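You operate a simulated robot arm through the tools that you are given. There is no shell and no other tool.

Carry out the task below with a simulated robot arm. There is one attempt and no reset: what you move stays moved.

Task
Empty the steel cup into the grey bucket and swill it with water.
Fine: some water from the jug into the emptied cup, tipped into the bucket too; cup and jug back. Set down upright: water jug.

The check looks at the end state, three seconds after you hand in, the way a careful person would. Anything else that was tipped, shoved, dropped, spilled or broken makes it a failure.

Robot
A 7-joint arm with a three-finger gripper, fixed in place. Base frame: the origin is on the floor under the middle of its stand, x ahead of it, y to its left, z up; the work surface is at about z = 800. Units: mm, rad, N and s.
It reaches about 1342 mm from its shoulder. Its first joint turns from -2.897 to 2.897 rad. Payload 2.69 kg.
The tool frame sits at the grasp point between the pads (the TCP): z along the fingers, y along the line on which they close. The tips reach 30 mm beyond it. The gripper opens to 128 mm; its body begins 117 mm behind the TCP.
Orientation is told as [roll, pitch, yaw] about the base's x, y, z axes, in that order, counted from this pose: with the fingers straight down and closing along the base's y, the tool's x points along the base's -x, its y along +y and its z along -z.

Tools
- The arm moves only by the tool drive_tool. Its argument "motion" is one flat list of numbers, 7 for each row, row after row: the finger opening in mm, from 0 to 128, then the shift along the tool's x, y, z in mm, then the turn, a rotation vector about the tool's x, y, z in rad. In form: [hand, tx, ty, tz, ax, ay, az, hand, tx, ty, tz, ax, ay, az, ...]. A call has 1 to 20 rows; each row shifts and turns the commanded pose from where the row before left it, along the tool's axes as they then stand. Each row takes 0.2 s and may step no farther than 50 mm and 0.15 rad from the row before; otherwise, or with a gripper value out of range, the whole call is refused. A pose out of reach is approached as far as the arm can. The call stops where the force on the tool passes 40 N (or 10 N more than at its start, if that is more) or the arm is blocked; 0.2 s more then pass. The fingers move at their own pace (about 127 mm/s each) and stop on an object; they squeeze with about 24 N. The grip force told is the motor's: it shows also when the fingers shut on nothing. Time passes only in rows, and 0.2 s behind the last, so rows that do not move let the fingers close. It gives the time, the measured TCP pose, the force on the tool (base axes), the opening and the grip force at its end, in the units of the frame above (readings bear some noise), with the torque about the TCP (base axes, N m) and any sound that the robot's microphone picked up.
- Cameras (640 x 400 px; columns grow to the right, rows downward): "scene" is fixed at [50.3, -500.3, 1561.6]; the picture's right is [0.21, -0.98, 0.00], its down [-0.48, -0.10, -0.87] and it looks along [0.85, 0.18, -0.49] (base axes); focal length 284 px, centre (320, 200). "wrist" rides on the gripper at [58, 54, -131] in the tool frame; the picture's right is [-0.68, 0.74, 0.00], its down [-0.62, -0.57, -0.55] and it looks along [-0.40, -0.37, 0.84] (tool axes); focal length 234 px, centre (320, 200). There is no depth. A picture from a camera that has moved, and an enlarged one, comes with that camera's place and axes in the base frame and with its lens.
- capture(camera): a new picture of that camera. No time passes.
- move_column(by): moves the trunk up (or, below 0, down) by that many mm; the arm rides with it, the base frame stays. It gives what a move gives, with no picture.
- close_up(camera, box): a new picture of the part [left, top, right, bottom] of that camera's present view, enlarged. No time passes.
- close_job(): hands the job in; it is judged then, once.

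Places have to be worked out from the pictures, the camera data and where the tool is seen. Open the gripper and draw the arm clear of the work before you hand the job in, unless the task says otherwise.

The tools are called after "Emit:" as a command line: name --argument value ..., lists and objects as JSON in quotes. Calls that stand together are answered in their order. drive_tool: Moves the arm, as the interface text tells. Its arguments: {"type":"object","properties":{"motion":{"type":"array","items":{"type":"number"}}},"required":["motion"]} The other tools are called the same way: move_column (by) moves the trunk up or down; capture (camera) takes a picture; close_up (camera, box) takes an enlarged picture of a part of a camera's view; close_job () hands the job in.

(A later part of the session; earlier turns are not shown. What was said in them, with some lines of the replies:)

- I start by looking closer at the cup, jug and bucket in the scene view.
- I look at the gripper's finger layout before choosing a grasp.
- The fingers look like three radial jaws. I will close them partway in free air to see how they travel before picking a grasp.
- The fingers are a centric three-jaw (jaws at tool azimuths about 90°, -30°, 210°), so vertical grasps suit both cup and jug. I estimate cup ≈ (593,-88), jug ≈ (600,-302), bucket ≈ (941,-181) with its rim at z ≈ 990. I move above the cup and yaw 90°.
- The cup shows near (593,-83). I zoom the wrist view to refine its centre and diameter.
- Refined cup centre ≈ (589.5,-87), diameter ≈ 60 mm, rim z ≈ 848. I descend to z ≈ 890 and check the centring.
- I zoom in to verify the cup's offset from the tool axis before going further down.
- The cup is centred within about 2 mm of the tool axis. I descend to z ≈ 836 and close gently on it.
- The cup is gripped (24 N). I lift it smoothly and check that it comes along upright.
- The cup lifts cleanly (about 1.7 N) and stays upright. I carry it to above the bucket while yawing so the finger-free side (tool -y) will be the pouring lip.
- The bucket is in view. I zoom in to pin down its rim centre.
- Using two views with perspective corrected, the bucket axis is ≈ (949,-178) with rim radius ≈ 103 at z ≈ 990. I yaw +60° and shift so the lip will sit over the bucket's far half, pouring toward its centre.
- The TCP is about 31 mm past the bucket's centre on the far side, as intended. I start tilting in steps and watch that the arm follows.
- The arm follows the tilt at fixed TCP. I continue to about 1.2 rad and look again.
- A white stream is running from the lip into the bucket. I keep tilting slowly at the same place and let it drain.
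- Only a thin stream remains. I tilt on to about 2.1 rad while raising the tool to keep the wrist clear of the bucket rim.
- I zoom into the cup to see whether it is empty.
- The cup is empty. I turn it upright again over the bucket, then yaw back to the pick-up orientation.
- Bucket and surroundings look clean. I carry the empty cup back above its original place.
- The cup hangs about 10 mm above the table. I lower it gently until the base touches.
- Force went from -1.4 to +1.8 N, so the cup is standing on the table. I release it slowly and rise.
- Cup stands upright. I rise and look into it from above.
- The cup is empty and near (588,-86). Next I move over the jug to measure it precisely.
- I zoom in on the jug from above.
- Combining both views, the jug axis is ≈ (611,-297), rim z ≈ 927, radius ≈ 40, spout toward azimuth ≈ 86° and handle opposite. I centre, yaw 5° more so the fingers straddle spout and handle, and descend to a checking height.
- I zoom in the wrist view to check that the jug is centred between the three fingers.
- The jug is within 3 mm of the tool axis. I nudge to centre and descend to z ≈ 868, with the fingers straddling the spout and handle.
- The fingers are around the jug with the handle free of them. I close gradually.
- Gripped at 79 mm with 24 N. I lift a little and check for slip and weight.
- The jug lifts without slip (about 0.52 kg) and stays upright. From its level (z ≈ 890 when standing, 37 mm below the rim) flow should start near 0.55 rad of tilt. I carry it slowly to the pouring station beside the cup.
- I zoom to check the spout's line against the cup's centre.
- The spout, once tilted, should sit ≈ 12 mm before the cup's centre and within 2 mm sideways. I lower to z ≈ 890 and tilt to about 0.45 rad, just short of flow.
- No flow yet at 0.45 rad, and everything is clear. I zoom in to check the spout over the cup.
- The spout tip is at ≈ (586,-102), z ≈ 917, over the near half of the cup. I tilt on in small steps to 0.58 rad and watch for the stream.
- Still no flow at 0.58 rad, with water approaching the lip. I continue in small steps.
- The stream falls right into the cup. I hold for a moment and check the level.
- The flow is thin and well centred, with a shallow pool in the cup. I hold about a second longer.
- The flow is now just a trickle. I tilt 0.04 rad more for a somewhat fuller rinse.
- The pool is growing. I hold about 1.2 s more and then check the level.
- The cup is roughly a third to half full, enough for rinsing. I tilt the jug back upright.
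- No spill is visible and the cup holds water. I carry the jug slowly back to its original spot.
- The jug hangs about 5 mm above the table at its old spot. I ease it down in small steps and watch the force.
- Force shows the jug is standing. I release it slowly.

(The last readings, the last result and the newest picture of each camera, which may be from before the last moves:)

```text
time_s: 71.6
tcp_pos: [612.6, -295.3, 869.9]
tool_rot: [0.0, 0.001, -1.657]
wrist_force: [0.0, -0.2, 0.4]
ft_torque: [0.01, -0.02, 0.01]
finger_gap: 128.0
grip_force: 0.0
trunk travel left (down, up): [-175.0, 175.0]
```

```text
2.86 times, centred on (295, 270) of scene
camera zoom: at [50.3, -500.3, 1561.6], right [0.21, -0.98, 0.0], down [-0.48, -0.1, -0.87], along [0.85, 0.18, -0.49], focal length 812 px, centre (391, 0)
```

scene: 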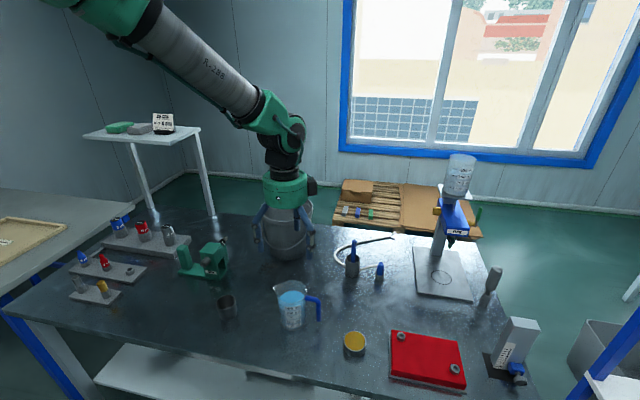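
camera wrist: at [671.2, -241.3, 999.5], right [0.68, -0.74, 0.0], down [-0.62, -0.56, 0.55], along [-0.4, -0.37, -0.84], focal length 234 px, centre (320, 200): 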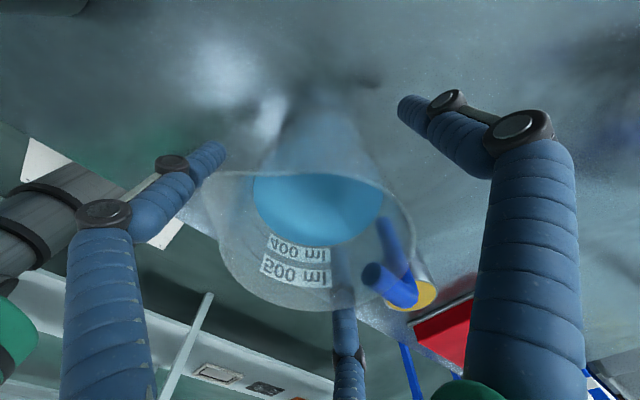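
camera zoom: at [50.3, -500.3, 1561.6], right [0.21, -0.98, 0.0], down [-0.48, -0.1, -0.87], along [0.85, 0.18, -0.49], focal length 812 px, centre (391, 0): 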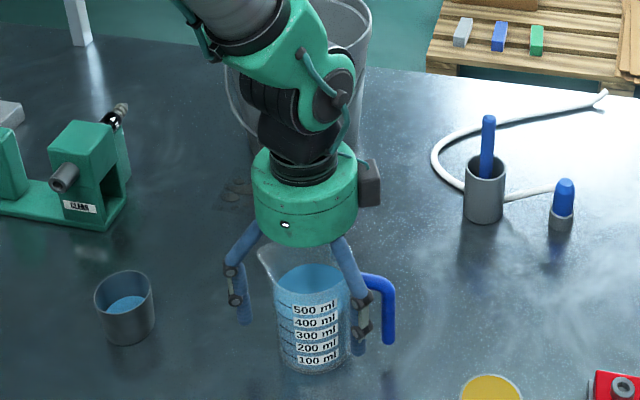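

The jug stands upright and free. I rise clear of it and move over the cup.

Emit:
drive_tool --motion '[128, 0, 0, -15, 0, 0, 0, 128, 0, 0, -30, 0, 0, 0, 128, 0, 0, -40, 0, 0, 0, 128, 0, 0, -45, 0, 0, 0, 128, 0, 0, -45, 0, 0, 0, 128, 0, 0, -45, 0, 0, -0.087, 128, 15, -2, -20, 0, 0, 0, 128, 35, -4, 0, 0, 0, 0, 128, 35, -4, 0, 0, 0, 0, 128, 35, -4, 0, 0, 0, 0, 128, 35, -4, 0, 0, 0, 0, 128, 35, -4, 0, 0, 0, 0, 115, 18.5, -1.6, 0, 0, 0, 0, 110, 0, 0, 0, 0, 0, 0]'

Emit:
capture --camera "wrist"

Emit:
close_up --camera "wrist" --box '[276, 75, 356, 140]'

Emit:
capture --camera "scene"

```text
time_s: 74.6
tcp_pos: [587.3, -85.5, 1110.2]
tool_rot: [0.0, 0.0, -1.571]
wrist_force: [-0.6, 0.6, -0.7]
ft_torque: [0.0, 0.01, -0.01]
finger_gap: 110.1
grip_force: 0.0
trunk travel left (down, up): [-175.0, 175.0]
```

```text
taken
camera wrist: at [641.1, -26.8, 1240.6], right [0.74, -0.68, 0.0], down [-0.57, -0.62, 0.55], along [-0.37, -0.4, -0.84], focal length 234 px, centre (320, 200)
```

wrist: 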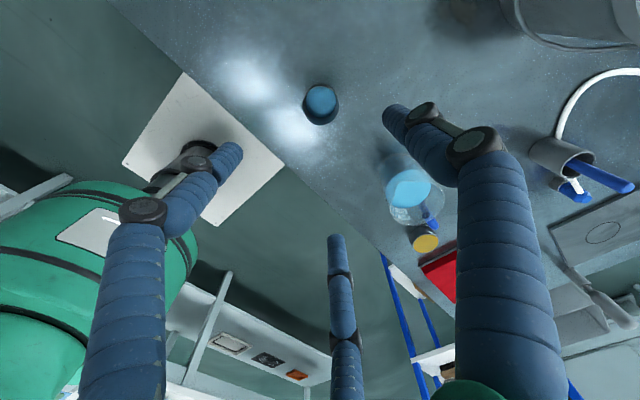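

```text
6.15 times, centred on (316, 108) of wrist
camera zoom: at [641.1, -26.8, 1240.6], right [0.74, -0.68, 0.0], down [-0.57, -0.62, 0.55], along [-0.37, -0.4, -0.84], focal length 1441 px, centre (345, 769)
```

zoom: 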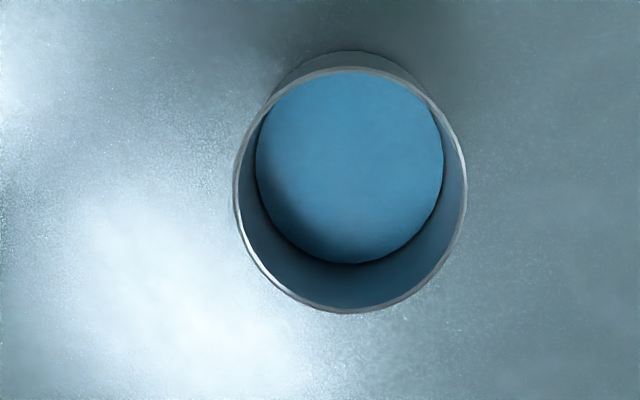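

```text
taken
```

scene: 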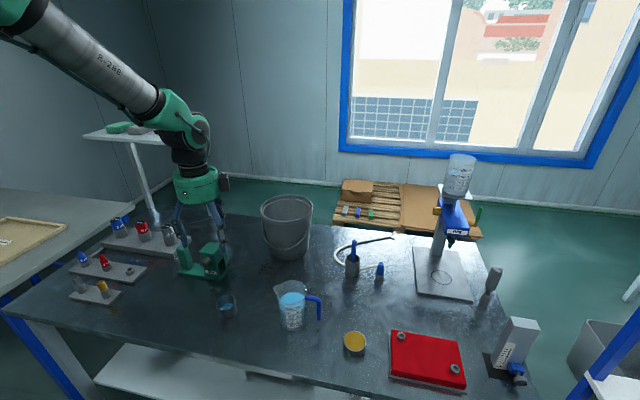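

The cup holds roughly a third of water and is centred under the tool. I descend and grip it as before.

Emit:
drive_tool --motion '[110, 0, 0, 25, 0, 0, 0, 110, 0, 0, 40, 0, 0, 0, 110, 0, 0, 40, 0, 0, 0, 110, 0, 0, 40, 0, 0, 0, 110, 0, 0, 40, 0, 0, 0, 110, 0, 0, 30, 0, 0, 0, 110, 0, 0, 25, 0, 0, 0, 110, 0, 0, 18, 0, 0, 0, 110, 0, 0, 10, 0, 0, 0, 110, 0, 0, 4.5, 0, 0, 0, 110, 0, 0, 0, 0, 0, 0]'

Emit:
drive_tool --motion '[90, 0, 0, 0, 0, 0, 0, 75, 0, 0, 0, 0, 0, 0, 66, 0, 0, 0, 0, 0, 0, 62, 0, 0, 0, 0, 0, 0, 58, 0, 0, 0, 0, 0, 0, 54, 0, 0, 0, 0, 0, 0, 50, 0, 0, 0, 0, 0, 0, 46, 0, 0, 0, 0, 0, 0, 46, 0, 0, 0, 0, 0, 0]'

Emit:
capture --camera "wrist"

Emit:
close_up --camera "scene" --box '[160, 220, 300, 340]'

```text
time_s: 77.0
tcp_pos: [588.6, -87.6, 836.4]
tool_rot: [0.001, -0.001, -1.572]
wrist_force: [-0.2, -0.8, 0.1]
ft_torque: [-0.01, -0.03, 0.0]
finger_gap: 110.0
grip_force: 0.0
trunk travel left (down, up): [-175.0, 175.0]
```

```text
time_s: 79.0
tcp_pos: [587.9, -88.1, 837.8]
tool_rot: [0.0, 0.0, -1.57]
wrist_force: [0.0, -0.1, 0.4]
ft_torque: [-0.02, 0.01, 0.03]
finger_gap: 53.2
grip_force: 24.2
trunk travel left (down, up): [-175.0, 175.0]
```

```text
taken
camera wrist: at [641.7, -29.2, 966.9], right [0.74, -0.68, 0.0], down [-0.57, -0.62, 0.55], along [-0.37, -0.4, -0.84], focal length 234 px, centre (320, 200)
```

wrist: 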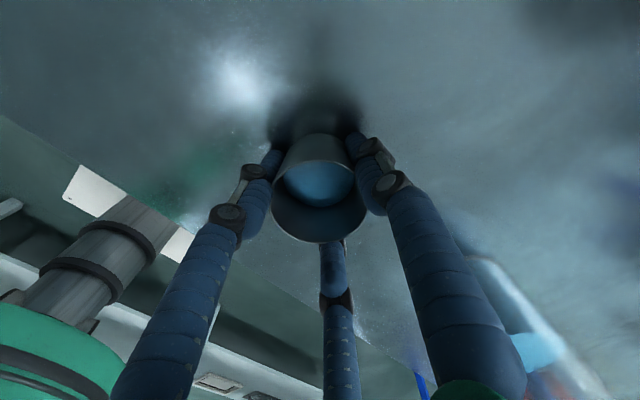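

```text
3.33 times, centred on (230, 280) of scene
camera zoom: at [50.3, -500.3, 1561.6], right [0.21, -0.98, 0.0], down [-0.48, -0.1, -0.87], along [0.85, 0.18, -0.49], focal length 948 px, centre (620, -67)
```

zoom: 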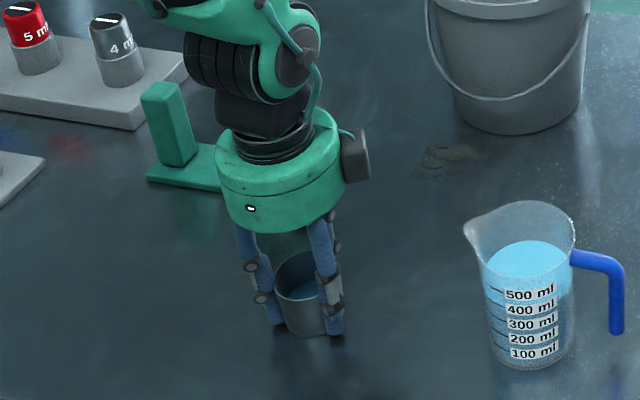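

Gripped again (24 N). I lift the water-filled cup and carry it over the bucket along the same proven path.

Emit:
drive_tool --motion '[46, 0, 0, -5, 0, 0, 0, 46, 0, 0, -10, 0, 0, 0, 46, 0, 0, -20, 0, 0, 0, 46, 0, 0, -30, 0, 0, 0, 46, 0, 0, -35, 0, 0, 0, 46, 0, 0, -35, 0, 0, 0, 46, 0, 0, -35, 0, 0, 0, 46, 0, 0, -35, 0, 0, 0, 46, 0, 0, -35, 0, 0, 0, 46, 0, 0, -20, 0, 0, 0, 46, 0, 0, -10, 0, 0, 0, 46, 0, 0, 0, 0, 0, 0]'

Emit:
drive_tool --motion '[46, -2, 8, -4, 0, 0, 0, 46, -3, 16, -4, 0, 0, 0, 46, -5, 24, -4, 0, 0, 0, 46, -6, 28, -4, 0, 0, 0, 46, -6, 28, -4, 0, 0, 0, 46, -6, 28, -4, 0, 0, 0, 46, -6, 28, -4, 0, 0, 0, 46, -6, 28, -4, 0, 0, 0, 46, -6, 28, 0, 0, 0, 0, 46, -6, 28, 0, 0, 0, 0, 46, -5, 28, 0, 0, 0, 0, 46, -3, 24, 0, 0, 0, 0, 46, -2, 16, 0, 0, 0, 0, 46, -1, 8, 0, 0, 0, 0, 46, 0, 0, 0, 0, 0, 0]'

Emit:
drive_tool --motion '[46, 0, 0, 0, 0, 0, -0.07, 46, 0, 0, 0, 0, 0, -0.13, 46, 0, 0, 0, 0, 0, -0.13, 46, 0, 0, 0, 0, 0, -0.13, 46, 0, 0, 0, 0, 0, -0.13, 46, 0, 0, 0, 0, 0, -0.13, 46, 0, 0, 0, 0, 0, -0.13, 46, 0, 0, 0, 0, 0, -0.13, 46, 0, 0, 0, 0, 0, -0.067, 46, -5, 3, 4, 0, 0, 0, 46, -10, 6, 8, 0, 0, 0, 46, -12, 8, 10, 0, 0, 0, 46, -10, 6, 9, 0, 0, 0, 46, -7, 4, 6, 0, 0, 0, 46, -3, 2, 2, 0, 0, 0, 46, 0, 0, 0, 0, 0, 0]'

Emit:
capture --camera "wrist"

Emit:
capture --camera "scene"

```text
time_s: 81.6
tcp_pos: [587.1, -88.9, 1103.3]
tool_rot: [0.001, -0.001, -1.572]
wrist_force: [0.3, -0.5, -0.5]
ft_torque: [0.02, -0.06, 0.03]
finger_gap: 53.8
grip_force: 24.4
trunk travel left (down, up): [-175.0, 175.0]
```

```text
time_s: 84.8
tcp_pos: [908.2, -149.2, 1138.9]
tool_rot: [-0.001, 0.0, -1.571]
wrist_force: [0.1, 0.3, -1.8]
ft_torque: [0.0, 0.04, -0.02]
finger_gap: 53.5
grip_force: 23.5
trunk travel left (down, up): [-175.0, 175.0]
```

```text
time_s: 88.2
tcp_pos: [963.2, -146.8, 1100.0]
tool_rot: [0.0, -0.001, -0.523]
wrist_force: [0.0, -0.7, -0.4]
ft_torque: [0.0, 0.01, -0.01]
finger_gap: 53.1
grip_force: 23.9
trunk travel left (down, up): [-175.0, 175.0]
```

```text
taken
camera wrist: at [939.9, -71.6, 1230.1], right [0.95, 0.3, 0.0], down [0.25, -0.8, 0.55], along [0.16, -0.52, -0.84], focal length 234 px, centre (320, 200)
```

wrist: 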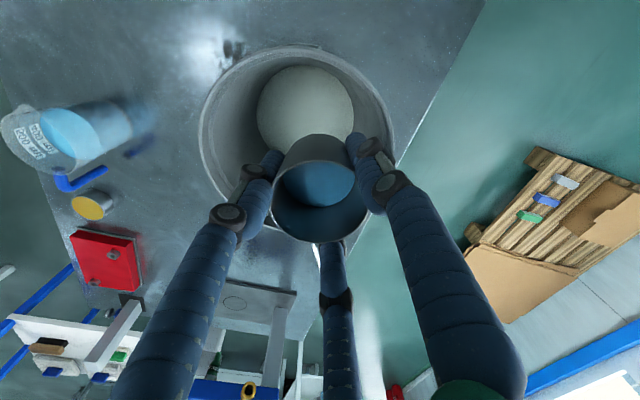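

```text
taken
```

scene: 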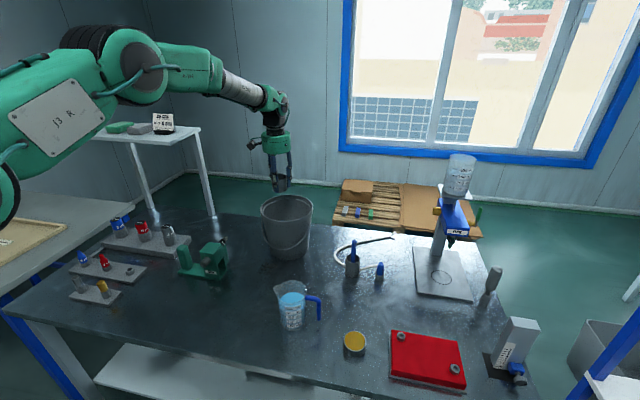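

The cup is over the bucket with the water inside. I swirl it with small horizontal circles to rinse the walls before tipping.

Emit:
drive_tool --motion '[46, 10, 0, 0, 0, 0, 0, 46, -5, 8.66, 0, 0, 0, 0, 46, -10, 0, 0, 0, 0, 0, 46, -5, -8.66, 0, 0, 0, 0, 46, 5, -8.66, 0, 0, 0, 0, 46, 10, 0, 0, 0, 0, 0, 46, 5, 8.66, 0, 0, 0, 0, 46, -5, 8.66, 0, 0, 0, 0, 46, -10, 0, 0, 0, 0, 0, 46, -5, -8.66, 0, 0, 0, 0, 46, 5, -8.66, 0, 0, 0, 0, 46, 10, 0, 0, 0, 0, 0, 46, 5, 8.66, 0, 0, 0, 0, 46, -10, 0, 0, 0, 0, 0, 46, 0, 0, 0, 0, 0, 0]'

Emit:
drive_tool --motion '[46, 0, 0, 0, -0.05, 0, 0, 46, 0, 0, 0, -0.08, 0, 0, 46, 0, 0, 0, -0.08, 0, 0, 46, 0, 0, 0, -0.08, 0, 0, 46, 0, 0, 0, -0.08, 0, 0, 46, 0, 0, 0, -0.08, 0, 0, 46, 0, 0, 0, -0.08, 0, 0, 46, 0, 0, 0, -0.08, 0, 0, 46, 0, 0, 0, -0.08, 0, 0, 46, 0, 0, 0, -0.08, 0, 0, 46, 0, 0, 0, -0.08, 0, 0, 46, 0, 0, 0, -0.08, 0, 0, 46, 0, 0, 0, -0.08, 0, 0, 46, 0, 0, 0, -0.08, 0, 0, 46, 0, 0, 0, -0.08, 0, 0, 46, 0, 0, 0, -0.08, 0, 0, 46, 0, 0, 0, 0, 0, 0]'

Emit:
capture --camera "wrist"

Emit:
close_up --camera "scene" --box '[220, 110, 380, 270]'

```text
time_s: 91.4
tcp_pos: [961.8, -145.9, 1100.2]
tool_rot: [0.0, 0.001, -0.521]
wrist_force: [1.0, -0.7, -1.0]
ft_torque: [0.03, -0.01, -0.01]
finger_gap: 53.4
grip_force: 24.6
trunk travel left (down, up): [-175.0, 175.0]
```

```text
time_s: 95.0
tcp_pos: [963.5, -147.7, 1099.5]
tool_rot: [1.249, 0.002, -0.524]
wrist_force: [-0.4, 0.3, -1.6]
ft_torque: [-0.02, -0.01, 0.02]
finger_gap: 53.4
grip_force: 24.0
trunk travel left (down, up): [-175.0, 175.0]
```

```text
taken
camera wrist: at [860.1, -211.5, 1191.1], right [0.7, -0.14, 0.7], down [0.18, -0.91, -0.36], along [0.69, 0.38, -0.62], focal length 234 px, centre (320, 200)
```

wrist: 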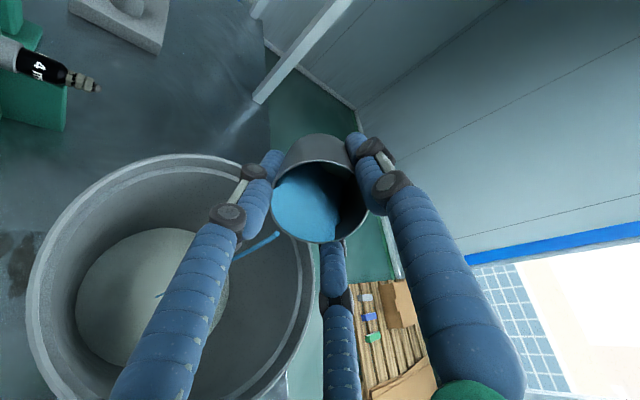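

```text
2.50 times, centred on (300, 190) of scene
camera zoom: at [50.3, -500.3, 1561.6], right [0.21, -0.98, 0.0], down [-0.48, -0.1, -0.87], along [0.85, 0.18, -0.49], focal length 711 px, centre (370, 225)
```

zoom: 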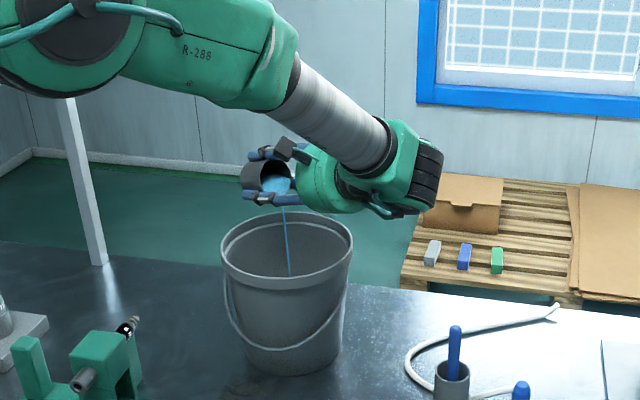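

The rinse water runs into the bucket. I go on tilting slowly and let it drain.

Emit:
drive_tool --motion '[46, 0, 0, 0, 0, 0, 0, 46, 0, 0, 0, -0.05, 0, 0, 46, 0, 0, 0, -0.05, 0, 0, 46, 0, 0, 0, -0.05, 0, 0, 46, 0, 0, 0, -0.05, 0, 0, 46, 0, 0, 0, -0.05, 0, 0, 46, 0, 0, 0, 0, 0, 0, 46, 0, 0, 0, 0, 0, 0, 46, 0, 0, 0, 0, 0, 0, 46, 0, 0, 0, 0, 0, 0]'

Emit:
capture --camera "wrist"

Emit:
drive_tool --motion '[46, 0, 12.97, -0.92, -0.06, 0, 0, 46, 0, 13, -0.14, -0.06, 0, 0, 46, 0, 12.98, 0.64, -0.06, 0, 0, 46, 0, 12.92, 1.42, -0.06, 0, 0, 46, 0, 12.81, 2.19, -0.06, 0, 0, 46, 0, 12.66, 2.95, -0.06, 0, 0, 46, 0, 12.46, 3.71, -0.06, 0, 0, 46, 0, 12.21, 4.45, -0.06, 0, 0, 46, 0, 11.93, 5.17, -0.06, 0, 0, 46, 0, 11.6, 5.88, -0.06, 0, 0, 46, 0, 0, 0, 0, 0, 0, 46, 0, 0, 0, 0, 0, 0, 46, 0, 0, 0, 0, 0, 0, 46, 0, 0, 0, 0, 0, 0, 46, 0, 0, 0, 0, 0, 0, 46, 0, 0, 0, 0, 0, 0]'

Emit:
close_up --camera "wrist" --box '[256, 120, 384, 260]'

Emit:
capture --camera "scene"

```text
time_s: 97.2
tcp_pos: [963.6, -148.0, 1099.3]
tool_rot: [1.499, -0.001, -0.523]
wrist_force: [-0.2, 0.3, -0.5]
ft_torque: [0.0, 0.01, 0.0]
finger_gap: 53.4
grip_force: 24.2
trunk travel left (down, up): [-175.0, 175.0]
```

```text
taken
camera wrist: at [850.5, -228.7, 1161.7], right [0.61, -0.29, 0.73], down [0.24, -0.82, -0.52], along [0.75, 0.5, -0.43], focal length 234 px, centre (320, 200)
```

wrist: 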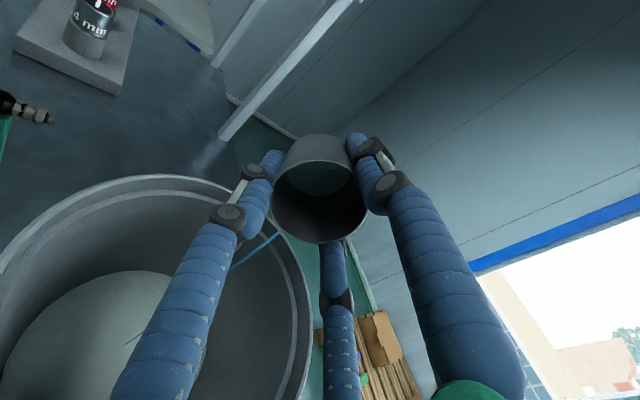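

```text
time_s: 100.6
tcp_pos: [965.8, -148.7, 1227.5]
tool_rot: [2.099, 0.0, -0.524]
wrist_force: [-0.3, -0.2, -1.1]
ft_torque: [-0.04, 0.02, 0.02]
finger_gap: 53.2
grip_force: 23.8
trunk travel left (down, up): [-175.0, 175.0]
```

```text
2.86 times, centred on (320, 190) of wrist
camera zoom: at [845.5, -240.7, 1207.5], right [0.4, -0.66, 0.64], down [0.44, -0.47, -0.77], along [0.8, 0.59, 0.1], focal length 669 px, centre (320, 229)
```

zoom: 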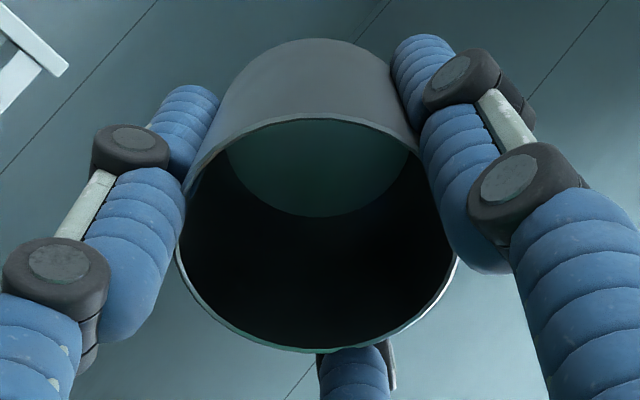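

```text
taken
```

scene: 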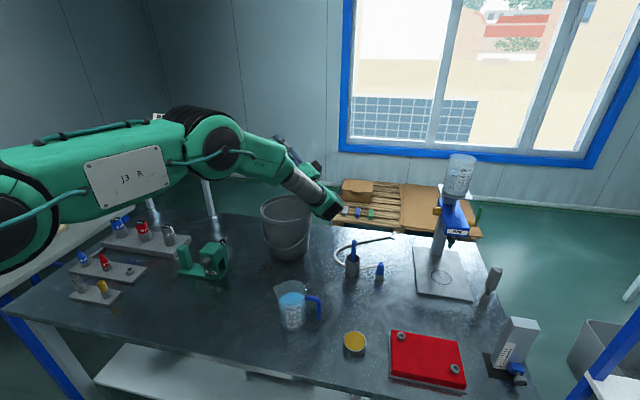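

The cup is empty again. I turn it upright, yaw back and carry it home along the same path.

Emit:
drive_tool --motion '[46, 0, 0, 0, 0.06, 0, 0, 46, 0, 0, 0, 0.1, 0, 0, 46, 0, 0, 0, 0.14, 0, 0, 46, 0, 0, 0, 0.14, 0, 0, 46, 0, 0, 0, 0.14, 0, 0, 46, 0, 0, 0, 0.14, 0, 0, 46, 0, 0, 0, 0.14, 0, 0, 46, 0, 0, 0, 0.14, 0, 0, 46, 0, 0, 0, 0.14, 0, 0, 46, 0, 0, 0, 0.14, 0, 0, 46, 0, 0, 0, 0.14, 0, 0, 46, 0, 0, 0, 0.14, 0, 0, 46, 0, 0, 0, 0.14, 0, 0, 46, 0, 0, 0, 0.14, 0, 0, 46, 0, 0, 0, 0.14, 0, 0, 46, 0, 0, 0, 0.12, 0, 0, 46, 0, 0, 0, 0, 0, 0]'

Emit:
drive_tool --motion '[46, 0, 0, 0, 0, 0, 0.067, 46, 0, 0, 0, 0, 0, 0.14, 46, 0, 0, 0, 0, 0, 0.14, 46, 0, 0, 0, 0, 0, 0.14, 46, 0, 0, 0, 0, 0, 0.14, 46, 0, 0, 0, 0, 0, 0.14, 46, 0, 0, 0, 0, 0, 0.14, 46, 0, 0, 0, 0, 0, 0.14, 46, 0, 0, 0, 0, 0, 0, 46, 0, 0, 0, 0, 0, 0]'

Emit:
drive_tool --motion '[46, 4.72, -10, 0, 0, 0, 0, 46, 4.72, -25, 0, 0, 0, 0, 46, 4.72, -35, 0, 0, 0, 0, 46, 4.72, -35, 0, 0, 0, 0, 46, 4.72, -35, 15, 0, 0, 0, 46, 4.72, -35, 15, 0, 0, 0, 46, 4.72, -35, 15, 0, 0, 0, 46, 4.72, -35, 15, 0, 0, 0, 46, 4.72, -35, 15, 0, 0, 0, 46, 4.72, -35, 15, 0, 0, 0, 46, 4.72, -35, 15, 0, 0, 0, 46, 4.72, -20, 15, 0, 0, 0, 46, 4.76, -5.2, 15, 0, 0, 0, 46, 0, 0, 0, 0, 0, 0]'

Emit:
capture --camera "wrist"

Emit:
capture --camera "scene"

```text
time_s: 104.2
tcp_pos: [964.8, -147.2, 1229.9]
tool_rot: [-0.003, 0.001, -0.523]
wrist_force: [-0.3, -0.5, -0.9]
ft_torque: [-0.05, -0.01, -0.01]
finger_gap: 53.5
grip_force: 24.0
trunk travel left (down, up): [-175.0, 175.0]
```

```text
time_s: 106.4
tcp_pos: [963.5, -148.6, 1231.0]
tool_rot: [0.001, -0.001, -1.57]
wrist_force: [0.4, 0.4, -0.4]
ft_torque: [0.02, 0.0, 0.01]
finger_gap: 53.3
grip_force: 24.4
trunk travel left (down, up): [-175.0, 175.0]
```

```text
time_s: 109.4
tcp_pos: [588.8, -85.1, 1097.1]
tool_rot: [0.0, 0.0, -1.57]
wrist_force: [0.8, -0.7, -0.3]
ft_torque: [-0.01, 0.03, -0.01]
finger_gap: 53.1
grip_force: 24.3
trunk travel left (down, up): [-175.0, 175.0]
```

```text
taken
camera wrist: at [643.6, -26.6, 1226.5], right [0.74, -0.68, 0.0], down [-0.56, -0.62, 0.55], along [-0.37, -0.41, -0.84], focal length 234 px, centre (320, 200)
```

wrist: 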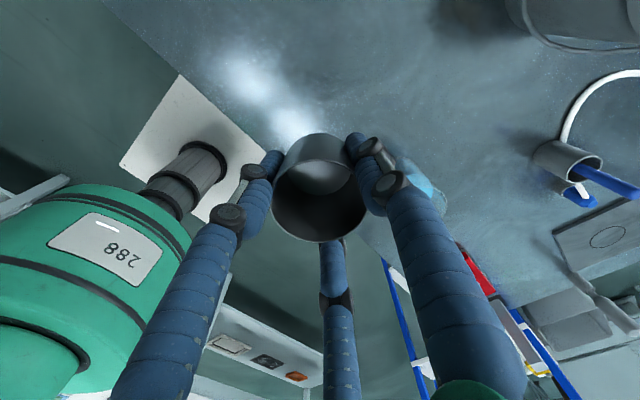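

```text
taken
```

scene: 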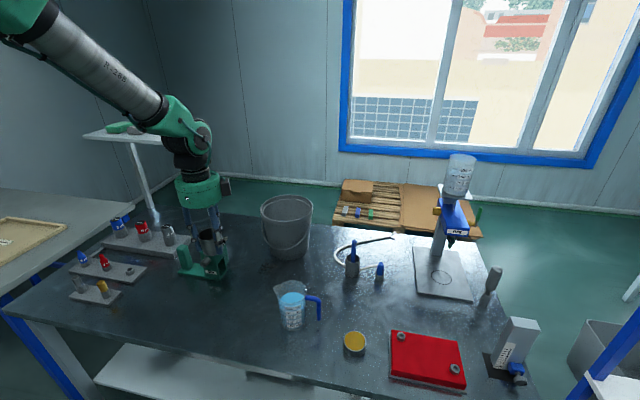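

The empty cup is above its home spot. I lower it to just above the table, then touch down gently.

Emit:
drive_tool --motion '[46, 0, 0, 20, 0, 0, 0, 46, 0, 0, 40, 0, 0, 0, 46, 0, 0, 40, 0, 0, 0, 46, 0, 0, 40, 0, 0, 0, 46, 0, 0, 30, 0, 0, 0, 46, 0, 0, 30, 0, 0, 0, 46, 0, 0, 20, 0, 0, 0, 46, 0, 0, 12, 0, 0, 0, 46, 0, 0, 10, 0, 0, 0, 46, 0, 0, 6, 0, 0, 0, 46, 0, 0, 0, 0, 0, 0]'

Emit:
drive_tool --motion '[46, 0, 0, 4, 0, 0, 0, 46, 0, 0, 2.5, 0, 0, 0, 46, 0, 0, 1.5, 0, 0, 0, 46, 0, 0, 0.5, 0, 0, 0, 46, 0, 0, 0, 0, 0, 0]'

```text
time_s: 111.8
tcp_pos: [587.8, -87.4, 847.7]
tool_rot: [0.001, -0.001, -1.571]
wrist_force: [0.8, -0.3, -0.6]
ft_torque: [-0.01, 0.03, 0.01]
finger_gap: 53.3
grip_force: 24.3
trunk travel left (down, up): [-175.0, 175.0]
```

```text
time_s: 113.0
tcp_pos: [588.3, -87.8, 838.7]
tool_rot: [0.0, 0.001, -1.571]
wrist_force: [0.2, -0.4, -1.6]
ft_torque: [-0.01, -0.01, -0.02]
finger_gap: 53.0
grip_force: 24.2
trunk travel left (down, up): [-175.0, 175.0]
```

No contact force yet. I lower in half-millimetre steps.

Emit:
drive_tool --motion '[46, 0, 0, 0.7, 0, 0, 0, 46, 0, 0, 0.7, 0, 0, 0, 46, 0, 0, 0.4, 0, 0, 0, 46, 0, 0, 0, 0, 0, 0]'

Emit:
close_up --camera "scene" --box '[200, 260, 260, 330]'

```text
time_s: 114.0
tcp_pos: [587.9, -86.2, 837.4]
tool_rot: [0.003, -0.001, -1.57]
wrist_force: [-3.5, -3.6, 22.3]
ft_torque: [0.04, 0.18, 0.08]
finger_gap: 53.4
grip_force: 24.0
trunk travel left (down, up): [-175.0, 175.0]
```

```text
5.71 times, centred on (230, 295) of scene
camera zoom: at [50.3, -500.3, 1561.6], right [0.21, -0.98, 0.0], down [-0.48, -0.1, -0.87], along [0.85, 0.18, -0.49], focal length 1625 px, centre (834, -343)
```

zoom: 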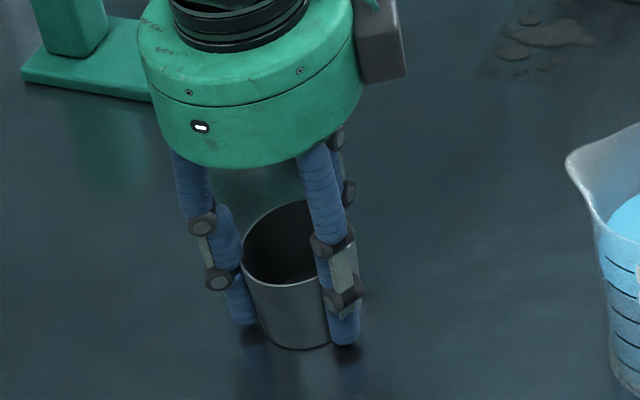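

It now presses at 22 N, so the cup is firmly seated. I back off a millimetre and then release slowly.

Emit:
drive_tool --motion '[46, 0, 0, -0.8, 0, 0, 0, 46, 0, 0, -0.4, 0, 0, 0, 46, 0, 0, 0, 0, 0, 0]'

Emit:
drive_tool --motion '[54, 0, 0, 0, 0, 0, 0, 58, 0, 0, 0, 0, 0, 0, 62, 0, 0, 0, 0, 0, 0, 70, 0, 0, 0, 0, 0, 0, 85, 0, 0, 0, 0, 0, 0, 105, 0, 0, 0, 0, 0, 0, 115, 0, 0, 0, 0, 0, 0, 115, 0, 0, 0, 0, 0, 0]'

Emit:
close_up --camera "scene" --box '[200, 260, 260, 330]'

```text
time_s: 114.8
tcp_pos: [588.0, -87.5, 837.1]
tool_rot: [-0.003, -0.001, -1.571]
wrist_force: [0.8, 0.2, 1.3]
ft_torque: [0.05, -0.07, 0.01]
finger_gap: 53.4
grip_force: 24.4
trunk travel left (down, up): [-175.0, 175.0]
```

```text
time_s: 116.6
tcp_pos: [586.8, -87.5, 838.9]
tool_rot: [0.0, 0.0, -1.571]
wrist_force: [0.4, 0.0, 0.2]
ft_torque: [0.01, 0.02, 0.02]
finger_gap: 114.9
grip_force: 0.1
trunk travel left (down, up): [-175.0, 175.0]
```

```text
5.71 times, centred on (230, 295) of scene
camera zoom: at [50.3, -500.3, 1561.6], right [0.21, -0.98, 0.0], down [-0.48, -0.1, -0.87], along [0.85, 0.18, -0.49], focal length 1625 px, centre (834, -343)
```

zoom: 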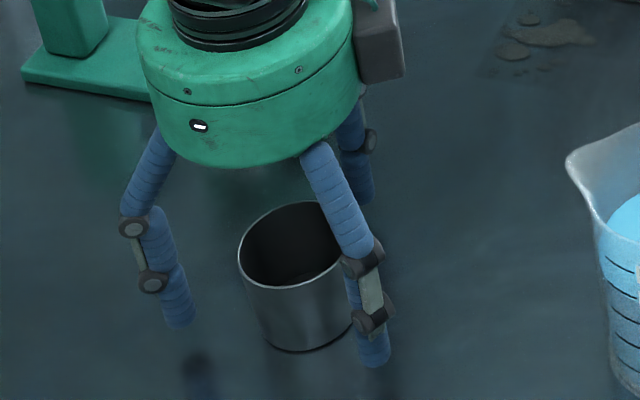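

The cup stands upright and free. I rise straight up and draw the arm clear, then check everything.

Emit:
drive_tool --motion '[115, 0, 0, -15, 0, 0, 0, 115, 0, 0, -30, 0, 0, 0, 115, 0, 0, -40, 0, 0, 0, 115, 0, 0, -45, 0, 0, 0, 115, 0, 0, -45, 0, 0, 0, 115, 0, 0, -45, 0, 0, 0, 115, 0, 0, -45, 0, 0, 0, 115, 0, 0, -45, 0, 0, 0, 115, 0, 0, -45, 0, 0, 0, 115, 0, 0, -30, 0, 0, 0]'

Emit:
capture --camera "wrist"

Emit:
capture --camera "scene"

Emit:
close_up --camera "scene" --box '[170, 180, 350, 340]'

```text
time_s: 118.8
tcp_pos: [590.3, -88.8, 1222.7]
tool_rot: [-0.002, -0.001, -1.571]
wrist_force: [0.0, 0.8, 0.4]
ft_torque: [0.02, -0.01, -0.01]
finger_gap: 115.2
grip_force: 0.1
trunk travel left (down, up): [-175.0, 175.0]
```

```text
taken
camera wrist: at [644.3, -30.2, 1352.9], right [0.74, -0.68, 0.0], down [-0.56, -0.62, 0.55], along [-0.37, -0.4, -0.84], focal length 234 px, centre (320, 200)
```

wrist: 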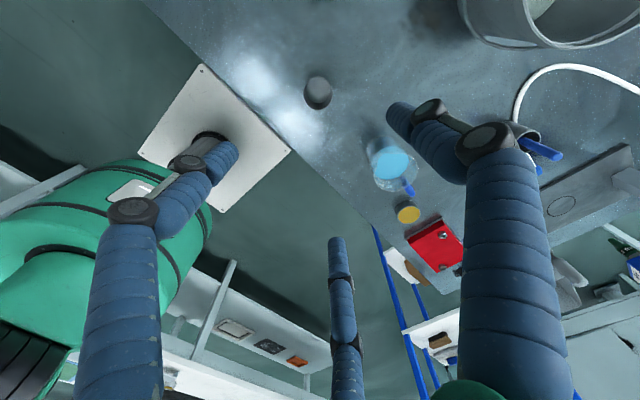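

```text
taken
```

scene: 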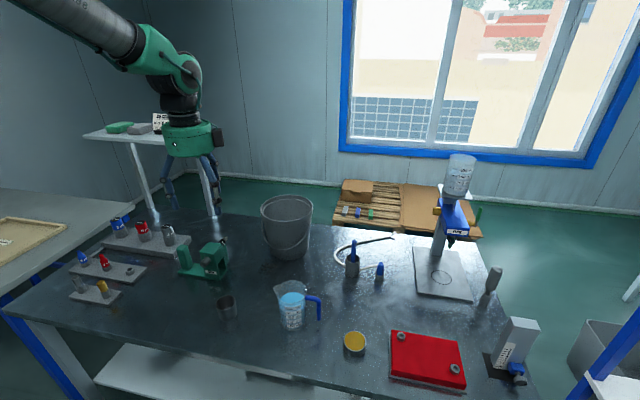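

```text
2.50 times, centred on (260, 260) of scene
camera zoom: at [50.3, -500.3, 1561.6], right [0.21, -0.98, 0.0], down [-0.48, -0.1, -0.87], along [0.85, 0.18, -0.49], focal length 711 px, centre (470, 50)
```

zoom: 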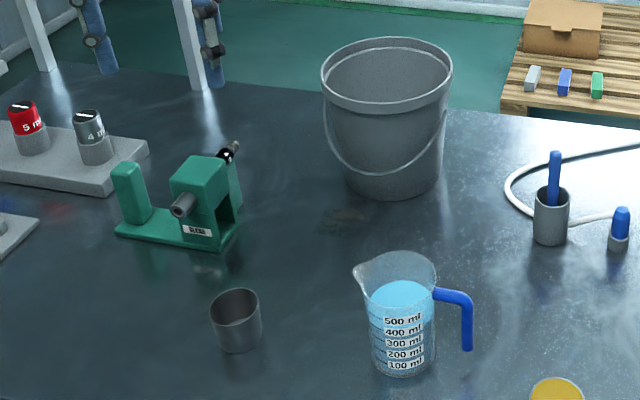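

Cup, jug and bucket look the same as at the start. I check the cup's inside and the table near the bucket for any residue.

Emit:
close_up --camera "wrist" --box '[290, 70, 346, 116]'

Emit:
close_up --camera "scene" --box '[230, 180, 340, 280]'

Emit:
close_up --camera "scene" --box '[200, 270, 330, 340]'

```text
8.70 times, centred on (318, 93) of wrist
camera zoom: at [644.3, -30.2, 1352.9], right [0.74, -0.68, 0.0], down [-0.56, -0.62, 0.55], along [-0.37, -0.4, -0.84], focal length 2036 px, centre (337, 1130)
```

zoom: 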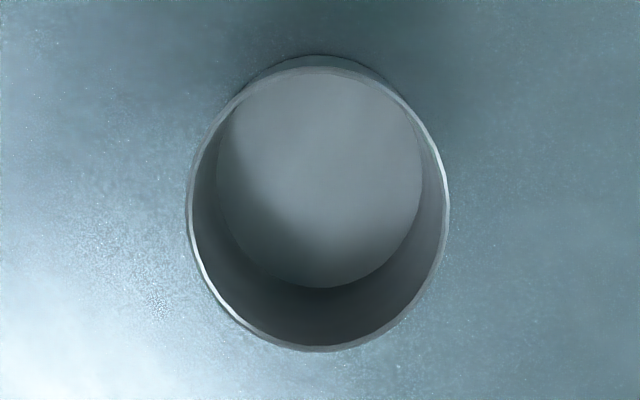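

```text
4.00 times, centred on (285, 230) of scene
camera zoom: at [50.3, -500.3, 1561.6], right [0.21, -0.98, 0.0], down [-0.48, -0.1, -0.87], along [0.85, 0.18, -0.49], focal length 1138 px, centre (460, 80)
```

zoom: 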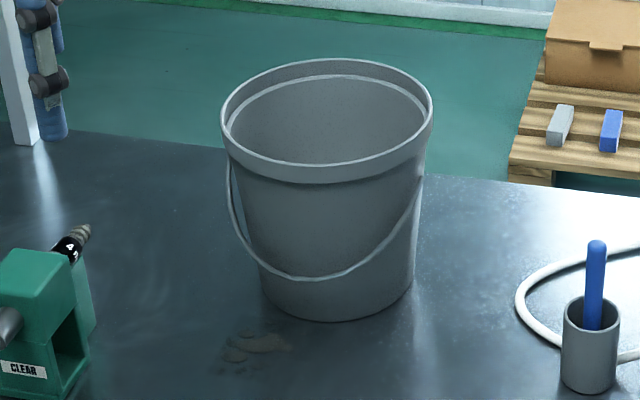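

```text
4.92 times, centred on (265, 305) of scene
camera zoom: at [50.3, -500.3, 1561.6], right [0.21, -0.98, 0.0], down [-0.48, -0.1, -0.87], along [0.85, 0.18, -0.49], focal length 1400 px, centre (591, -317)
```

zoom: 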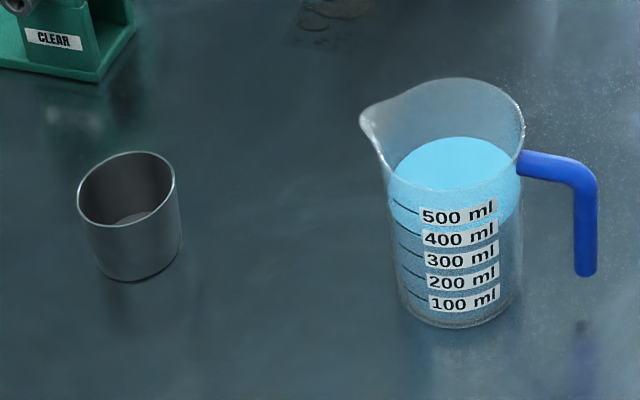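

The cup is clean and empty, the table is dry (the mark near the bucket was there at the start), and the jug is upright. I raise the arm a bit more with the gripper open.

Emit:
drive_tool --motion '[128, 0, 0, -30, 0, 0, 0, 128, 0, 0, -40, 0, 0, 0, 128, 0, 0, -40, 0, 0, 0, 128, 0, 0, -15, 0, 0, 0, 128, 0, 0, 0, 0, 0, 0]'

Emit:
capture --camera "scene"

```text
time_s: 120.0
tcp_pos: [587.4, -83.5, 1348.9]
tool_rot: [0.0, 0.001, -1.571]
wrist_force: [-0.8, -0.2, -0.2]
ft_torque: [0.03, 0.02, 0.0]
finger_gap: 128.0
grip_force: 0.0
trunk travel left (down, up): [-175.0, 175.0]
```

```text
taken
```

scene: 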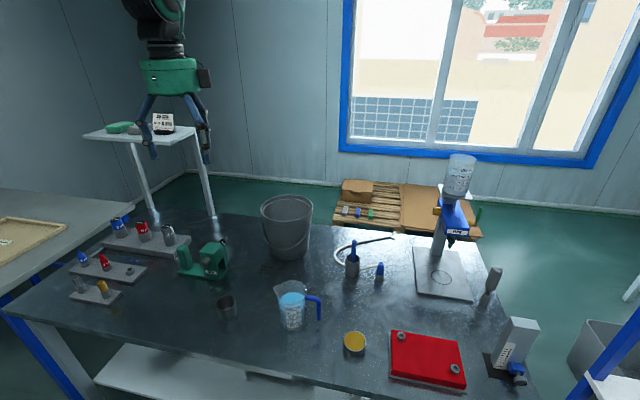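

The arm is clear with the gripper open, the cup and jug are back in place and upright, and the rinse went into the bucket. I hand the job in.

Emit:
close_job

```text
The job is handed in.
```

The cup's contents went into the grey bucket. I then rinsed the cup with water from the jug and tipped the rinse water into the bucket too.

- **Cup:** it is empty, looks clean inside, and stands upright at its original spot.
- **Jug:** it stands upright at its original spot, with a small amount of water used.
- **Table:** I saw no spills in the final pictures. The brownish mark near the bucket was already there at the start.
- **Arm:** it is raised clear of the table with the gripper open.

When I set the cup down the second time it pressed the table at about 22 N for a moment. I backed off before releasing, and the cup stayed upright.
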